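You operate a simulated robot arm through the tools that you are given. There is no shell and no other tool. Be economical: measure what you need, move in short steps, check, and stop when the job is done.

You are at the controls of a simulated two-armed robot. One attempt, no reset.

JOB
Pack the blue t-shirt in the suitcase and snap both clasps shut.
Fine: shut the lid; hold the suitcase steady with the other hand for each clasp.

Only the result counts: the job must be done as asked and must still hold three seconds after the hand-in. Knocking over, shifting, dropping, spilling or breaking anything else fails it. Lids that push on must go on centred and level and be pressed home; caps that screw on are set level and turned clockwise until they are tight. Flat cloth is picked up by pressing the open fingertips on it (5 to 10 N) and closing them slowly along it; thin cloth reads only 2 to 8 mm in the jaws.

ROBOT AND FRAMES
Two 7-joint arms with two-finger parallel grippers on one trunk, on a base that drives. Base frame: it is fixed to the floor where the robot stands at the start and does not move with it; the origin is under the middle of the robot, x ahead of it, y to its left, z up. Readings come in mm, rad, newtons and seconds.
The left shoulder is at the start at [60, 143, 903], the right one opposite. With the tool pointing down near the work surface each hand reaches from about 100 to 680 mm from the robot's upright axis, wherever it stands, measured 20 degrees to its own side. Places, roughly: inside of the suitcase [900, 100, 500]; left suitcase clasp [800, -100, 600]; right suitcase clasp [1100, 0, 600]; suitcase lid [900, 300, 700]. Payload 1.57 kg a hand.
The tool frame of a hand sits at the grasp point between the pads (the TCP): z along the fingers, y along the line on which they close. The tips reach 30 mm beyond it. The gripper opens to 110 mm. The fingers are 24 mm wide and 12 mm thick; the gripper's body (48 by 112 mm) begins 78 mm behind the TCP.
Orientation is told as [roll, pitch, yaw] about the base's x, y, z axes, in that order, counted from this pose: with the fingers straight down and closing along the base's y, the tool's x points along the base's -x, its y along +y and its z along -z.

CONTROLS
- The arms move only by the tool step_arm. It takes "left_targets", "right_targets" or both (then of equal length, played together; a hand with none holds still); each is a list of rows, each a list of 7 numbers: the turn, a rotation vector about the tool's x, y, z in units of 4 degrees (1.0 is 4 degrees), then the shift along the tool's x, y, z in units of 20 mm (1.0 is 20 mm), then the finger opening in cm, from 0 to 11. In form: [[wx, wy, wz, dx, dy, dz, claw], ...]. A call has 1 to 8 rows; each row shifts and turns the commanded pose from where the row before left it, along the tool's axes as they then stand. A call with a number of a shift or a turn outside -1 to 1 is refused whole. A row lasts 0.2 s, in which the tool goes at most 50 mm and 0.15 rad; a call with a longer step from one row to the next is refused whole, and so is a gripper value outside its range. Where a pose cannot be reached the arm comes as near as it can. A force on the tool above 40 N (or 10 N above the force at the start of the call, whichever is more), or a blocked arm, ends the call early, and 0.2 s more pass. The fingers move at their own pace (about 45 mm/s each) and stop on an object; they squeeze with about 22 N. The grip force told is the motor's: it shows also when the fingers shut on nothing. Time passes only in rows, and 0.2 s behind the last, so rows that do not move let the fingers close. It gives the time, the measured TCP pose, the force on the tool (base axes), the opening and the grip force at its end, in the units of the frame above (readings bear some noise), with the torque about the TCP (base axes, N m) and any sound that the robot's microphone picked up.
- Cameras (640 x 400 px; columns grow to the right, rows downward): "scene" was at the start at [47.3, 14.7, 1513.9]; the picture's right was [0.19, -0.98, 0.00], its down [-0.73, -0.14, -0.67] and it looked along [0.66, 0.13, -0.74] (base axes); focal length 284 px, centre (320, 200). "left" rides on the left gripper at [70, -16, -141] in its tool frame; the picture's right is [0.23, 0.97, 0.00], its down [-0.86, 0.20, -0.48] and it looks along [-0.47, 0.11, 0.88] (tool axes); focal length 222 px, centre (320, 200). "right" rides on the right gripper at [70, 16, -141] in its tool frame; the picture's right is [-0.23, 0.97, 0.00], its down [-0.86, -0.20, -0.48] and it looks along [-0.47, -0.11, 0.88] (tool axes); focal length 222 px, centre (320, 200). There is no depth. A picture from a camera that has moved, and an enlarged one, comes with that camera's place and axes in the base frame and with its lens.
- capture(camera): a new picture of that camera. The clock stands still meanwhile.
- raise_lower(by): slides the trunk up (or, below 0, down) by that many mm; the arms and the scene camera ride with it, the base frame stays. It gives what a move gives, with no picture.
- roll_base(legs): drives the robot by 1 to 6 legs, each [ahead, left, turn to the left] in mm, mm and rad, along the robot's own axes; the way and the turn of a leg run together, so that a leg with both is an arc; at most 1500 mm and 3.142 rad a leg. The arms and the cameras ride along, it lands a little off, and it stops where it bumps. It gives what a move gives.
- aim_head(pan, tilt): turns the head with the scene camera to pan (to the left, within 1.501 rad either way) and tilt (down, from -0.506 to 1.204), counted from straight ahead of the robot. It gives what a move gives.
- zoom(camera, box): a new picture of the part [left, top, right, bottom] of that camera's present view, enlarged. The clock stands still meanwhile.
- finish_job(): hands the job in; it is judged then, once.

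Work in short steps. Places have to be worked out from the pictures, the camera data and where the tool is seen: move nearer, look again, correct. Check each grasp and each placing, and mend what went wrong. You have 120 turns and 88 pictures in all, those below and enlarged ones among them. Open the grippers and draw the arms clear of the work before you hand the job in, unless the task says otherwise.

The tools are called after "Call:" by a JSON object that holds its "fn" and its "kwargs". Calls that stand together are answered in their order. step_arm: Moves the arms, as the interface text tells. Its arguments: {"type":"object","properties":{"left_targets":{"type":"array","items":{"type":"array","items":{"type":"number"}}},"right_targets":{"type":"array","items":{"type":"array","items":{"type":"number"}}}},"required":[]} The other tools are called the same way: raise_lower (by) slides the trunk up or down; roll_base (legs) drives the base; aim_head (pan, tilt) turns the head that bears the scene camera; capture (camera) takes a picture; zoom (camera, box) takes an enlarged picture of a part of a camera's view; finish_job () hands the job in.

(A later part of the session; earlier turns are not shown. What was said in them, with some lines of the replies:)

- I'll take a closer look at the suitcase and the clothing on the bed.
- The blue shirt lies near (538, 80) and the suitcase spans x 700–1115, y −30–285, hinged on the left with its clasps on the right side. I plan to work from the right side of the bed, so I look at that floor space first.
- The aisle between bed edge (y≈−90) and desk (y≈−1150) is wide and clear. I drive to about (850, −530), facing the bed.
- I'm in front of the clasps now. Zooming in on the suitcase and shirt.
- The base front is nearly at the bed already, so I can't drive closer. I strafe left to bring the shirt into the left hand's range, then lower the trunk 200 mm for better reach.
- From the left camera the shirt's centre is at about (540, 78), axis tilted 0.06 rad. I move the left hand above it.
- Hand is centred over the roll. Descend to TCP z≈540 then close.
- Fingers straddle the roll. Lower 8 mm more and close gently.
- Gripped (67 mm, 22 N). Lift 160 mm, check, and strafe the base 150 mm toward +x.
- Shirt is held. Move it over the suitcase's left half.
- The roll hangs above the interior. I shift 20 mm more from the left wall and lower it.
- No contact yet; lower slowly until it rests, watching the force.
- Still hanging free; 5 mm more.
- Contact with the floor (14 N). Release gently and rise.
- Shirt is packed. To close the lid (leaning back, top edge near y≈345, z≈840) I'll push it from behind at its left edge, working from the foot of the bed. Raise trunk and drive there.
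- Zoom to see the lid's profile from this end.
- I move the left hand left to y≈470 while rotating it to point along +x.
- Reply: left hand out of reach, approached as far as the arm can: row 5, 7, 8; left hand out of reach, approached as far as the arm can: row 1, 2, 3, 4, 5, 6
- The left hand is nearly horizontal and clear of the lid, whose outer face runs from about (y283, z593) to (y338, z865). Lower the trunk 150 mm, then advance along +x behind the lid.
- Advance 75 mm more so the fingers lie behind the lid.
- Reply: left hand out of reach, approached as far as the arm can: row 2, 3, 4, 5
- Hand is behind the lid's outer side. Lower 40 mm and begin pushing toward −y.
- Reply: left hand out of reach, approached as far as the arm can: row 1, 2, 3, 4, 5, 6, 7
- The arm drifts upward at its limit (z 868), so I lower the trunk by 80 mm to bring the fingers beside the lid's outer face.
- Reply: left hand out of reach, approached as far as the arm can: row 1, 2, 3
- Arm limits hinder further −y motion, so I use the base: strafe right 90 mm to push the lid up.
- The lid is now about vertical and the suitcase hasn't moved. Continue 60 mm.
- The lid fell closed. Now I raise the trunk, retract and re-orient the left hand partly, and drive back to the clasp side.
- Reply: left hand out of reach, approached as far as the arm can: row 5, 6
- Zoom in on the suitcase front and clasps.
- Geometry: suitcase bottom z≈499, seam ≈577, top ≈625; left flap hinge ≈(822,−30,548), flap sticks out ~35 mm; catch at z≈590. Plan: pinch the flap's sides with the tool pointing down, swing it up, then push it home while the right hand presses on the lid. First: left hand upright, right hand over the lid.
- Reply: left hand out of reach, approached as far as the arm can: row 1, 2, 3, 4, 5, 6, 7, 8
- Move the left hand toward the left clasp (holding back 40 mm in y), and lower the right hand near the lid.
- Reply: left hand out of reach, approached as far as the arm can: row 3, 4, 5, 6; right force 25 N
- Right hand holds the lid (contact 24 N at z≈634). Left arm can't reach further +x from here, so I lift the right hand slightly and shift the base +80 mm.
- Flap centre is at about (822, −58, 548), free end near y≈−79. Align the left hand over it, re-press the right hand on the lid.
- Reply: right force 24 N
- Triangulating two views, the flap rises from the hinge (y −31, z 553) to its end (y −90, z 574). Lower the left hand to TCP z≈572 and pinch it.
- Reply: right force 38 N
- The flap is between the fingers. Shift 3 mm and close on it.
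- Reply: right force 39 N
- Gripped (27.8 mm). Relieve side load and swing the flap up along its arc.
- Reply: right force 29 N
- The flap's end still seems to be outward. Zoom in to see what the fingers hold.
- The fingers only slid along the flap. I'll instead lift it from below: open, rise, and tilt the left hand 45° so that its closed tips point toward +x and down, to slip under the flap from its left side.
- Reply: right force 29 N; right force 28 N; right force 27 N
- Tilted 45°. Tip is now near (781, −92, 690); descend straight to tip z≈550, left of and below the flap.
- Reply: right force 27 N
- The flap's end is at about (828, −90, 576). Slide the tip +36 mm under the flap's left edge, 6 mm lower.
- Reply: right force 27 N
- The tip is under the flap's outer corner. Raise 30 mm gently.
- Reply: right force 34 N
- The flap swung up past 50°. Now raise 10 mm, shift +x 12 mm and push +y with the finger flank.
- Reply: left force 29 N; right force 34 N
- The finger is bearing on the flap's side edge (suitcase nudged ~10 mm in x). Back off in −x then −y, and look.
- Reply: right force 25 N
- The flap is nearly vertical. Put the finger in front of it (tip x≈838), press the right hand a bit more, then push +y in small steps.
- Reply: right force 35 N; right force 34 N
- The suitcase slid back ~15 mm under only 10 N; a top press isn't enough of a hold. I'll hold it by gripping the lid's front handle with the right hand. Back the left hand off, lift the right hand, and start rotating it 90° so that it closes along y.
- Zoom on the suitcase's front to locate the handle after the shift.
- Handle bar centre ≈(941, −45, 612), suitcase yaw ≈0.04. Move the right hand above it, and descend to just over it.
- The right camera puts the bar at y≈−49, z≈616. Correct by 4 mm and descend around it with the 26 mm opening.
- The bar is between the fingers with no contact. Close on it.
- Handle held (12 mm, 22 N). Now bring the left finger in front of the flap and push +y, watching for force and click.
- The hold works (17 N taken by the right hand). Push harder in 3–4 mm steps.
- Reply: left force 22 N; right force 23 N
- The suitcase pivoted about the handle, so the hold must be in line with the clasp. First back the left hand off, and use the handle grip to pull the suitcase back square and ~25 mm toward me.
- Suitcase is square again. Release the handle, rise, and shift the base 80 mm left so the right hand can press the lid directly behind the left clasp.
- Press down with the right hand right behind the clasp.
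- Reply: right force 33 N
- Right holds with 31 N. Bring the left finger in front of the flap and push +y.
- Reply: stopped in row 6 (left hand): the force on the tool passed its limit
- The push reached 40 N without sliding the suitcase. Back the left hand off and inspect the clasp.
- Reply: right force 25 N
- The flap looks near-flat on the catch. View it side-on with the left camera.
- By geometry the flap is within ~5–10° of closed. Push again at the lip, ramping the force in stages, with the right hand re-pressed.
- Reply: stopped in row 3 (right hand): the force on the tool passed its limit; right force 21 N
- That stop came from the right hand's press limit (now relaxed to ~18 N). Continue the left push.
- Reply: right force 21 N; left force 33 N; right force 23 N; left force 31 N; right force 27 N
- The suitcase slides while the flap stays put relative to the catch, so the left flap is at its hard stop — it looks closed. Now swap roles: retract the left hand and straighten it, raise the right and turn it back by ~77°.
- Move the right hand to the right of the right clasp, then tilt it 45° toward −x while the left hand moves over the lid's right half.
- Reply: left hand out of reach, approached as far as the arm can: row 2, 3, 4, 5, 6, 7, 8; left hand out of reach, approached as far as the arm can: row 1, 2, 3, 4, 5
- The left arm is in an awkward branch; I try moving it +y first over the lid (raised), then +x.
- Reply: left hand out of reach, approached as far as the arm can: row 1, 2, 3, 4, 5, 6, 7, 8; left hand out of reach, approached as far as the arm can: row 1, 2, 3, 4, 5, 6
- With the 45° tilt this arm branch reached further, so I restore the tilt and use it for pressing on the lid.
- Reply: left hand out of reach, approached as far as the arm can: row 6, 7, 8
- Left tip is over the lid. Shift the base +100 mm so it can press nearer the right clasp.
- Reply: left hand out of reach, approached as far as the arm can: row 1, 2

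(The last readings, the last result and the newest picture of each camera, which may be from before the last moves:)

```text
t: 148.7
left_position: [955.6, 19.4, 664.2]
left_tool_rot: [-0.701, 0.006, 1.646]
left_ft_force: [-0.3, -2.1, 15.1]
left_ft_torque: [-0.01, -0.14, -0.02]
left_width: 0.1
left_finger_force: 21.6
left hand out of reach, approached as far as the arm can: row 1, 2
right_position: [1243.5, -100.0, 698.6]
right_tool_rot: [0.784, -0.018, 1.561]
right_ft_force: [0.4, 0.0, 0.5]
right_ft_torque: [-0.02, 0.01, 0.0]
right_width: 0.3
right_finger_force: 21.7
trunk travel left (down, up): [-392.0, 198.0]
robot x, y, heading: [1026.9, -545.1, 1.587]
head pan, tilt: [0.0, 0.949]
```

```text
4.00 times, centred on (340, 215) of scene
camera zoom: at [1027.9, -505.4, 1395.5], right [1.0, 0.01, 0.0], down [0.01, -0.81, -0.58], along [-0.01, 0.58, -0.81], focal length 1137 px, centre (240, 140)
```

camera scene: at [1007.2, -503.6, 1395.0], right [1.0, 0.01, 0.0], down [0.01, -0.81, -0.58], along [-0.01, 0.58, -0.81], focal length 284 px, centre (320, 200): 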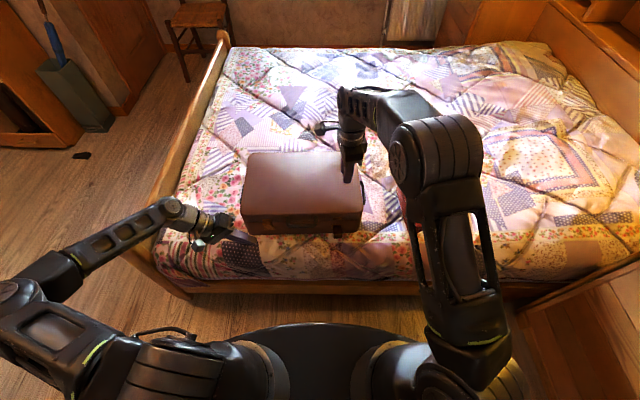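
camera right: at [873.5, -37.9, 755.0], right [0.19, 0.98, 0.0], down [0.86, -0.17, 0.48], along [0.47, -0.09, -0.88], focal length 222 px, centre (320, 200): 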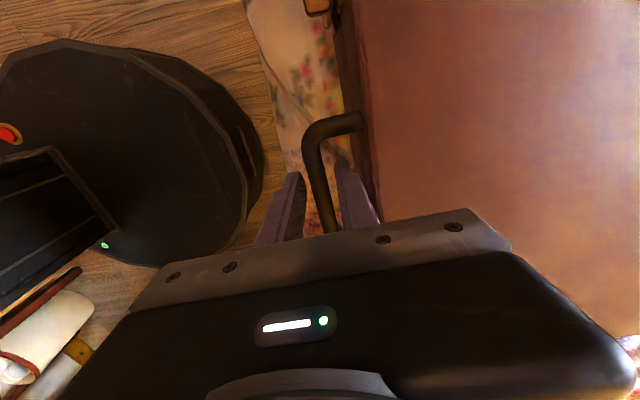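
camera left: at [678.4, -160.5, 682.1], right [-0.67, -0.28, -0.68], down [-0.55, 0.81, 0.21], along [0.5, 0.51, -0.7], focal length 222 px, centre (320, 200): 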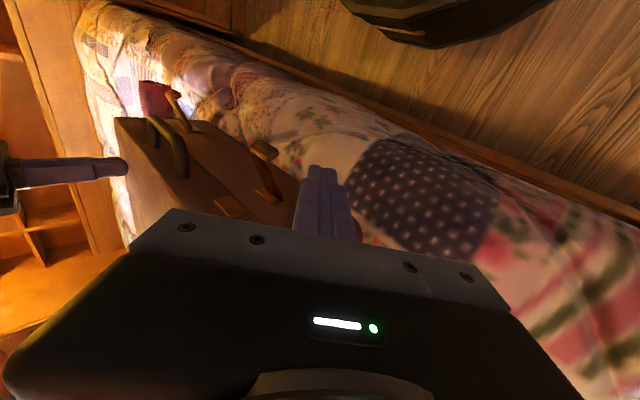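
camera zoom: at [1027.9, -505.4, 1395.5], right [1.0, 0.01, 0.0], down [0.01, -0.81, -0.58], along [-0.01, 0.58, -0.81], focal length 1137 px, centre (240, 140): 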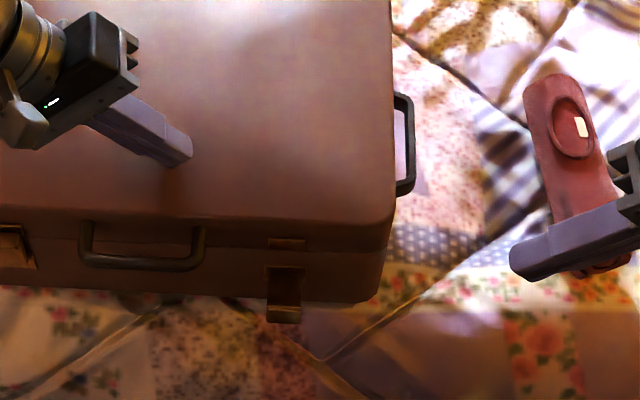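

Left presses the lid (15 N). The right flap's end is at about (1057, −92, 573), mirroring the left. Move the right tip to the right of and below that flap.

Call:
{"fn": "step_arm", "kwargs": {"right_targets": [[0, 0, 0, -0.25, 1, 1, 0], [0, 0, 0, -0.25, 1, 1, 0], [0, 0, 0, -0.25, 1, 1, 0], [0, 0, 0, -0.25, 1, 1, 0], [0, 0, 0, 0, 0.18, 0.18, 0]]}}

Call:
{"fn": "step_arm", "kwargs": {"right_targets": [[0, 0, 0, 0, -1, 1, 0], [0, 0, 0, 0, -1, 1, 0], [0, 0, 0, 0, -1, 1, 0], [0, 0, 0, 0, -1, 1, 0], [0, 0, 0, 0, -0.75, 0.75, 0]]}}

Call:
{"fn": "zoom", "kwargs": {"camera": "scene", "box": [305, 195, 395, 260]}}

```text
t: 149.9
left_position: [956.6, 20.0, 664.4]
left_tool_rot: [-0.699, 0.003, 1.647]
left_ft_force: [3.3, -0.4, 26.8]
left_ft_torque: [0.09, -0.41, 0.02]
left_width: 0.0
left_finger_force: 20.5
right_position: [1124.7, -78.1, 698.2]
right_tool_rot: [0.786, -0.016, 1.56]
right_ft_force: [-0.1, -0.3, -0.2]
right_ft_torque: [-0.01, 0.03, 0.02]
right_width: 0.2
right_finger_force: 21.0
trunk travel left (down, up): [-392.0, 198.0]
robot x, y, heading: [1027.8, -546.5, 1.584]
head pan, tilt: [0.0, 0.949]
```

```text
t: 151.1
left_position: [956.4, 19.2, 663.6]
left_tool_rot: [-0.7, 0.002, 1.647]
left_ft_force: [3.9, -0.1, 25.7]
left_ft_torque: [0.13, -0.4, 0.02]
left_width: 0.0
left_finger_force: 21.1
right_position: [1125.7, -76.5, 564.3]
right_tool_rot: [0.785, -0.018, 1.56]
right_ft_force: [0.2, -0.5, -0.2]
right_ft_torque: [0.0, -0.01, 0.05]
right_width: 0.0
right_finger_force: 21.5
trunk travel left (down, up): [-392.0, 198.0]
robot x, y, heading: [1029.8, -548.6, 1.582]
head pan, tilt: [0.0, 0.949]
```

```text
6.15 times, centred on (350, 228) of scene
camera zoom: at [1028.2, -505.9, 1395.2], right [1.0, 0.01, 0.0], down [0.01, -0.81, -0.58], along [-0.01, 0.58, -0.81], focal length 1749 px, centre (135, 31)
```

zoom: 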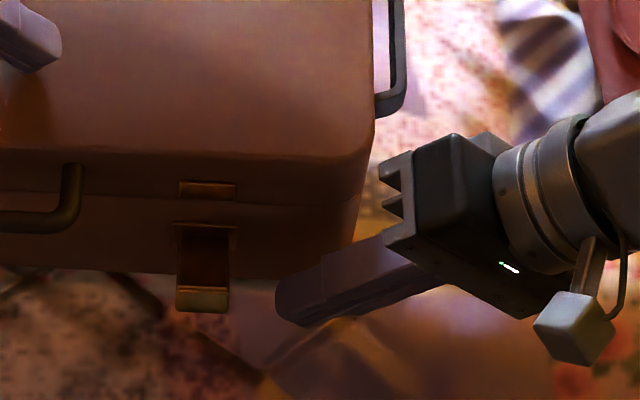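

Aligned as on the left side. Slide 36 mm under the flap, then raise 30 mm.

Call:
{"fn": "step_arm", "kwargs": {"right_targets": [[0, 0, 0, 0.1, 0.63, 0.63, 0], [0, 0, 0, 0.1, 0.63, 0.63, 0], [0, 0, 0, 0, 0.36, -0.36, 0], [0, 0, 0, 0, 0.36, -0.36, 0], [0, 0, 0, 0, 0.36, -0.36, 0]]}}

Call:
{"fn": "zoom", "kwargs": {"camera": "scene", "box": [305, 195, 395, 260]}}

```text
t: 152.3
left_position: [956.2, 19.9, 662.6]
left_tool_rot: [-0.701, 0.006, 1.648]
left_ft_force: [-3.3, -5.9, 33.9]
left_ft_torque: [-0.06, -0.28, -0.09]
left_width: 0.0
left_finger_force: 21.4
right_position: [1091.2, -78.0, 593.6]
right_tool_rot: [0.782, -0.019, 1.557]
right_ft_force: [5.4, 11.8, -13.4]
right_ft_torque: [0.0, -0.25, -0.24]
right_width: 0.1
right_finger_force: 21.1
trunk travel left (down, up): [-392.0, 198.0]
robot x, y, heading: [1029.3, -547.3, 1.582]
head pan, tilt: [0.0, 0.949]
```

```text
6.15 times, centred on (350, 228) of scene
camera zoom: at [1028.2, -505.1, 1395.0], right [1.0, 0.01, 0.0], down [0.01, -0.81, -0.58], along [-0.01, 0.58, -0.81], focal length 1749 px, centre (135, 31)
```

zoom: 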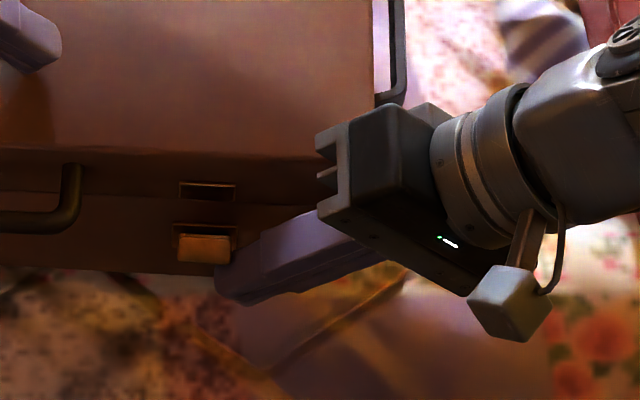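

The flap swung up ~55°. Back off 20 mm in y, shift the finger in front of the flap, then push +y.

Call:
{"fn": "step_arm", "kwargs": {"right_targets": [[0, 0, 0, 1, 0, 0, 0], [0, 0, 0, 0.1, 0.57, 0.215, 0], [0, 0, 0, 0, 0.57, 0.215, 0], [0, 0, 0, -0.6, 0, 0, 0], [0, 0, 0, -0.5, 0, 0, 0], [0, 0, 0, -0.3, 0, 0, 0], [0, 0, 0, -0.2, 0, 0, 0]]}}

Call:
{"fn": "zoom", "kwargs": {"camera": "scene", "box": [305, 195, 395, 260]}}

```text
t: 153.9
left_position: [956.7, 18.9, 663.8]
left_tool_rot: [-0.699, 0.005, 1.648]
left_ft_force: [-3.1, -2.6, 29.5]
left_ft_torque: [-0.02, -0.26, -0.02]
left_width: 0.3
left_finger_force: 21.2
right_position: [1068.5, -70.4, 606.1]
right_tool_rot: [0.785, -0.019, 1.56]
right_ft_force: [-0.3, -1.2, -0.1]
right_ft_torque: [-0.02, 0.02, -0.03]
right_width: 0.0
right_finger_force: 21.5
trunk travel left (down, up): [-392.0, 198.0]
robot x, y, heading: [1028.1, -546.7, 1.585]
head pan, tilt: [0.0, 0.949]
```

```text
6.15 times, centred on (350, 228) of scene
camera zoom: at [1027.7, -506.3, 1395.1], right [1.0, 0.01, 0.0], down [0.01, -0.81, -0.58], along [-0.01, 0.58, -0.81], focal length 1749 px, centre (135, 31)
```

zoom: 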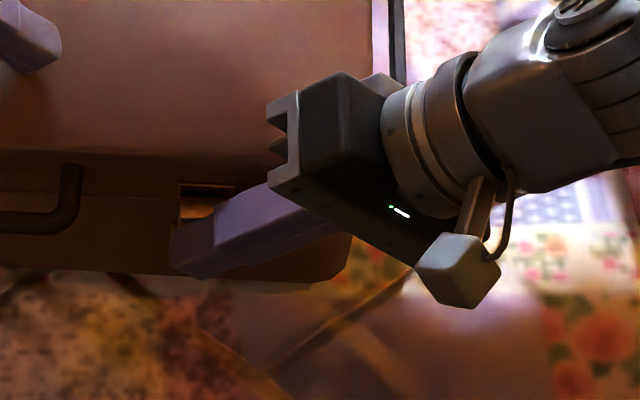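

Continue pushing +y in 3 mm steps.

Call:
{"fn": "step_arm", "kwargs": {"right_targets": [[0, 0, 0, -0.2, 0, 0, 0], [0, 0, 0, -0.2, 0, 0, 0], [0, 0, 0, -0.15, 0, 0, 0]]}}

```text
t: 154.7
left_position: [954.5, 21.8, 663.8]
left_tool_rot: [-0.701, -0.001, 1.65]
left_ft_force: [-2.8, 19.4, 19.4]
left_ft_torque: [0.56, -0.15, 0.24]
left_width: 0.1
left_finger_force: 21.2
right_position: [1066.5, -64.8, 605.2]
right_tool_rot: [0.788, -0.013, 1.566]
right_ft_force: [8.5, -30.7, 8.9]
right_ft_torque: [-0.08, 0.12, -0.01]
right_width: 0.0
right_finger_force: 20.8
trunk travel left (down, up): [-392.0, 198.0]
robot x, y, heading: [1033.4, -545.1, 1.584]
head pan, tilt: [0.0, 0.949]
```

A sharp rise to 31 N at y≈−65: at the stop. One more small push, then back off and inspect.

Call:
{"fn": "step_arm", "kwargs": {"right_targets": [[0, 0, 0, -0.1, 0, 0, 0], [0, 0, 0, -0.05, 0, 0, 0], [0, 0, 0, 0, 0, 0, 0]]}}

Call:
{"fn": "step_arm", "kwargs": {"right_targets": [[0, 0, 0, 1, 0, 0, 0], [0, 0, 0, 1, -0.5, -0.5, 0], [0, 0, 0, 0, -1, -1, 0], [0, 0, 0, 0, -1, -1, 0], [0, 0, 0, 0, -1, -1, 0]]}}

Call:
{"fn": "zoom", "kwargs": {"camera": "scene", "box": [312, 205, 352, 235]}}

```text
t: 155.5
left_position: [955.1, 20.5, 663.8]
left_tool_rot: [-0.699, 0.001, 1.649]
left_ft_force: [-10.0, 18.1, 21.6]
left_ft_torque: [0.59, 0.03, 0.22]
left_width: 0.0
left_finger_force: 21.2
right_position: [1067.3, -58.0, 604.9]
right_tool_rot: [0.788, -0.011, 1.562]
right_ft_force: [12.8, -27.7, 0.2]
right_ft_torque: [-0.19, -0.12, -0.08]
right_width: 0.0
right_finger_force: 21.5
trunk travel left (down, up): [-392.0, 198.0]
robot x, y, heading: [1030.1, -547.0, 1.584]
head pan, tilt: [0.0, 0.949]
```

```text
t: 156.7
left_position: [956.0, 20.9, 664.2]
left_tool_rot: [-0.702, 0.005, 1.647]
left_ft_force: [-8.0, 9.2, 26.6]
left_ft_torque: [0.34, -0.11, 0.12]
left_width: 0.2
left_finger_force: 21.4
right_position: [1166.4, -96.9, 605.2]
right_tool_rot: [0.786, -0.017, 1.56]
right_ft_force: [-1.0, -0.4, 0.9]
right_ft_torque: [-0.02, 0.01, -0.01]
right_width: 0.0
right_finger_force: 21.0
trunk travel left (down, up): [-392.0, 198.0]
robot x, y, heading: [1027.9, -548.3, 1.582]
head pan, tilt: [0.0, 0.949]
```

```text
13.33 times, centred on (332, 220) of scene
camera zoom: at [1027.3, -505.2, 1395.1], right [1.0, 0.01, 0.0], down [0.01, -0.81, -0.58], along [-0.01, 0.58, -0.81], focal length 3789 px, centre (160, -67)
```

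zoom: 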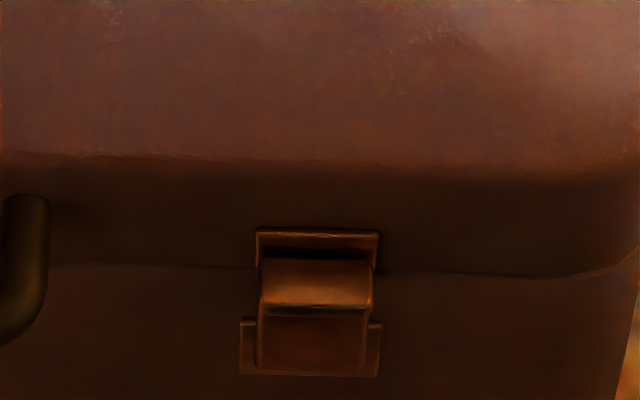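

Both clasps now show the same geometry. Check the right one side-on with the right camera.

Call:
{"fn": "zoom", "kwargs": {"camera": "right", "box": [330, 130, 450, 215]}}

```text
4.71 times, centred on (390, 172) of right
camera zoom: at [1254.6, -171.2, 715.6], right [-0.69, 0.22, 0.69], down [0.49, 0.85, 0.21], along [-0.54, 0.48, -0.69], focal length 1045 px, centre (-9, 329)
```

zoom: 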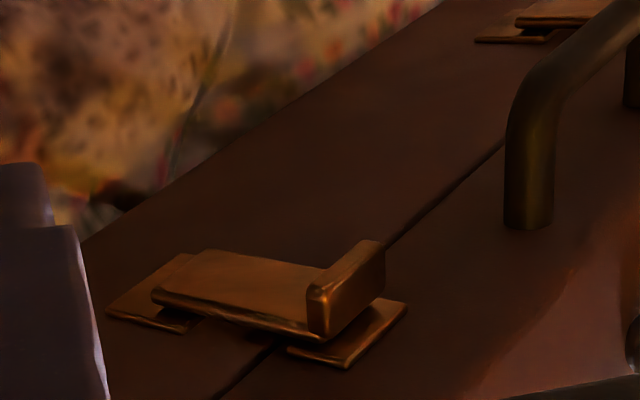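

The right flap lies parallel over its catch plate: closed. Check the left one in this same view.

Call:
{"fn": "zoom", "kwargs": {"camera": "right", "box": [405, 100, 475, 148]}}

```text
8.33 times, centred on (440, 124) of right
camera zoom: at [1254.6, -171.2, 715.6], right [-0.69, 0.22, 0.69], down [0.49, 0.85, 0.21], along [-0.54, 0.48, -0.69], focal length 1851 px, centre (-680, 833)
```

zoom: 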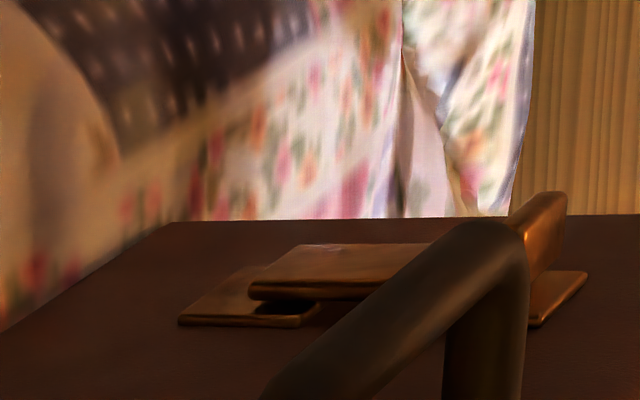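

Both flaps are closed. Withdraw: raise both hands straight up, open the grippers and back the base away.

Call:
{"fn": "step_arm", "kwargs": {"left_targets": [[0, 0, 0, 0, -0.7, -0.7, 0], [0, 0, 0, 0, -0.7, -0.7, 0], [0, 0, 0, 0, -0.7, -0.7, 0], [0, 0, 0, 0.5, -0.7, -0.7, 0], [0, 0, 0, 0.5, -0.7, -0.7, 0], [0, 0, 0, 0.5, -0.7, -0.7, 0]], "right_targets": [[0, 0, 0, 0, 0.7, -0.7, 0], [0, 0, 0, 0, 0.7, -0.7, 0], [0, 0, 0, 0, 0.7, -0.7, 0], [0, 0, 0, 0, 0.7, -0.7, 0], [0, 0, 0, 0, 0.7, -0.7, 0], [0, 0, 0, 0, 0.7, -0.7, 0]]}}

Call:
{"fn": "raise_lower", "kwargs": {"by": 120}}

Call:
{"fn": "roll_base", "kwargs": {"legs": [[-150, 0, 0]]}}

Call:
{"fn": "step_arm", "kwargs": {"left_targets": [[0, 0, 0, 0, 0, 0, 8], [0, 0, 0, 0, 0, 0, 8], [0, 0, 0, 0, 0, 0, 8], [0, 0, 0, 0, 0, 0, 8]], "right_targets": [[0, 0, 0, 0, 0, 0, 8], [0, 0, 0, 0, 0, 0, 8], [0, 0, 0, 0, 0, 0, 8], [0, 0, 0, 0, 0, 0, 8]]}}

Call:
{"fn": "capture", "kwargs": {"camera": "scene"}}

```text
t: 158.1
left_position: [968.2, -8.9, 778.9]
left_tool_rot: [-0.698, 0.009, 1.645]
left_ft_force: [0.3, -0.9, 0.7]
left_ft_torque: [0.01, 0.01, 0.0]
left_width: 0.1
left_finger_force: 21.6
right_position: [1167.0, -99.1, 723.0]
right_tool_rot: [0.785, -0.014, 1.561]
right_ft_force: [0.8, -0.6, 0.2]
right_ft_torque: [0.0, -0.02, -0.04]
right_width: 0.0
right_finger_force: 21.4
trunk travel left (down, up): [-392.0, 198.0]
robot x, y, heading: [1026.1, -549.2, 1.583]
head pan, tilt: [0.0, 0.949]
```

```text
t: 159.6
left_position: [968.5, -8.7, 899.3]
left_tool_rot: [-0.697, 0.007, 1.646]
left_ft_force: [0.0, 0.4, -0.4]
left_ft_torque: [0.04, 0.02, 0.0]
left_width: 0.0
left_finger_force: 21.1
right_position: [1166.2, -97.1, 843.6]
right_tool_rot: [0.786, -0.014, 1.561]
right_ft_force: [0.0, 0.0, 0.2]
right_ft_torque: [-0.02, 0.0, -0.01]
right_width: 0.0
right_finger_force: 22.0
trunk travel left (down, up): [-512.0, 78.0]
robot x, y, heading: [1025.6, -544.6, 1.586]
head pan, tilt: [0.0, 0.949]
```

```text
t: 161.0
left_position: [970.8, -160.4, 900.6]
left_tool_rot: [-0.697, 0.008, 1.646]
left_ft_force: [-0.3, -0.6, -0.3]
left_ft_torque: [-0.01, 0.0, 0.02]
left_width: 0.0
left_finger_force: 21.5
right_position: [1168.8, -248.6, 843.8]
right_tool_rot: [0.784, -0.018, 1.56]
right_ft_force: [0.4, -0.3, 0.9]
right_ft_torque: [0.03, 0.02, -0.02]
right_width: 0.1
right_finger_force: 21.0
trunk travel left (down, up): [-512.0, 78.0]
robot x, y, heading: [1029.6, -695.8, 1.584]
head pan, tilt: [0.0, 0.949]
```

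```text
t: 162.0
left_position: [970.5, -158.7, 900.9]
left_tool_rot: [-0.699, 0.009, 1.647]
left_ft_force: [0.1, 0.6, 0.0]
left_ft_torque: [0.01, -0.01, -0.02]
left_width: 80.2
left_finger_force: 0.1
right_position: [1167.4, -247.9, 843.2]
right_tool_rot: [0.785, -0.015, 1.561]
right_ft_force: [0.7, 0.7, -0.3]
right_ft_torque: [-0.01, -0.03, 0.01]
right_width: 80.1
right_finger_force: 0.0
trunk travel left (down, up): [-512.0, 78.0]
robot x, y, heading: [1031.2, -698.2, 1.582]
head pan, tilt: [0.0, 0.949]
```

```text
13 pictures are left
camera scene: at [1029.6, -653.6, 1515.0], right [1.0, 0.01, 0.0], down [0.01, -0.81, -0.58], along [-0.01, 0.58, -0.81], focal length 284 px, centre (320, 200)
```

scene: 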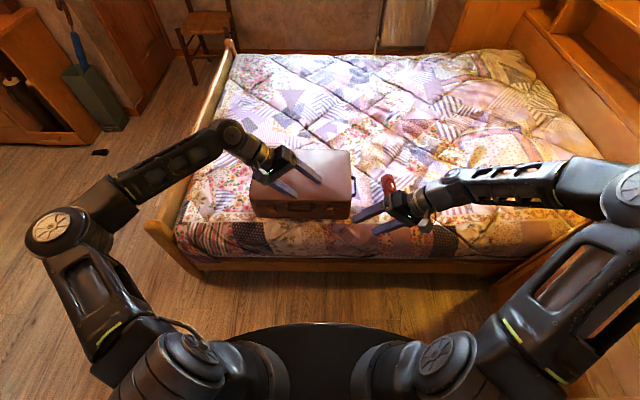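

Call:
{"fn": "zoom", "kwargs": {"camera": "scene", "box": [245, 180, 365, 230]}}

```text
5.33 times, centred on (305, 205) of scene
camera zoom: at [1029.6, -653.6, 1515.0], right [1.0, 0.01, 0.0], down [0.01, -0.81, -0.58], along [-0.01, 0.58, -0.81], focal length 1516 px, centre (400, 173)
```

zoom: 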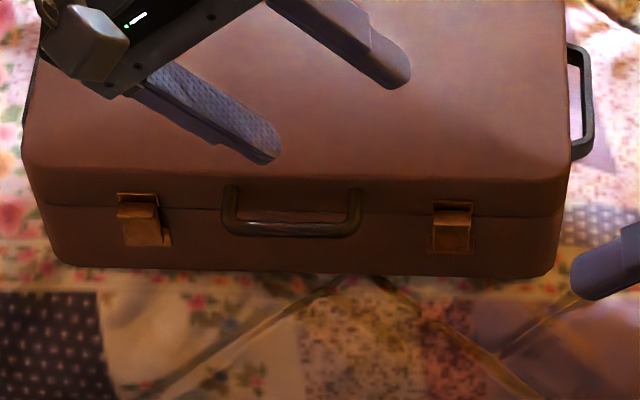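

Both clasps are down on their catches, the lid is shut, the shirt is packed, and the arms are clear with the grippers open. I'm handing in the job.

Call:
{"fn": "finish_job", "kwargs": {}}

```text
The job is handed in.
```

I packed the blue t-shirt in the suitcase, shut the lid and pressed both clasps down onto their catches, then handed the job in. No result came back.

- **Clasps:** Close-up pictures show both flaps lying flat over their catches. I never heard a click, so I judged them closed by sight and by how firmly they stopped.
- **Suitcase position:** The suitcase slid and turned a little on the bed while I worked the left clasp. I pulled it roughly square again, but it is not exactly where it started.
- **Hold:** For each clasp the other hand pressed down on the lid. It did not keep the suitcase fully still: the suitcase also slid a few millimetres on the last push of each clasp.
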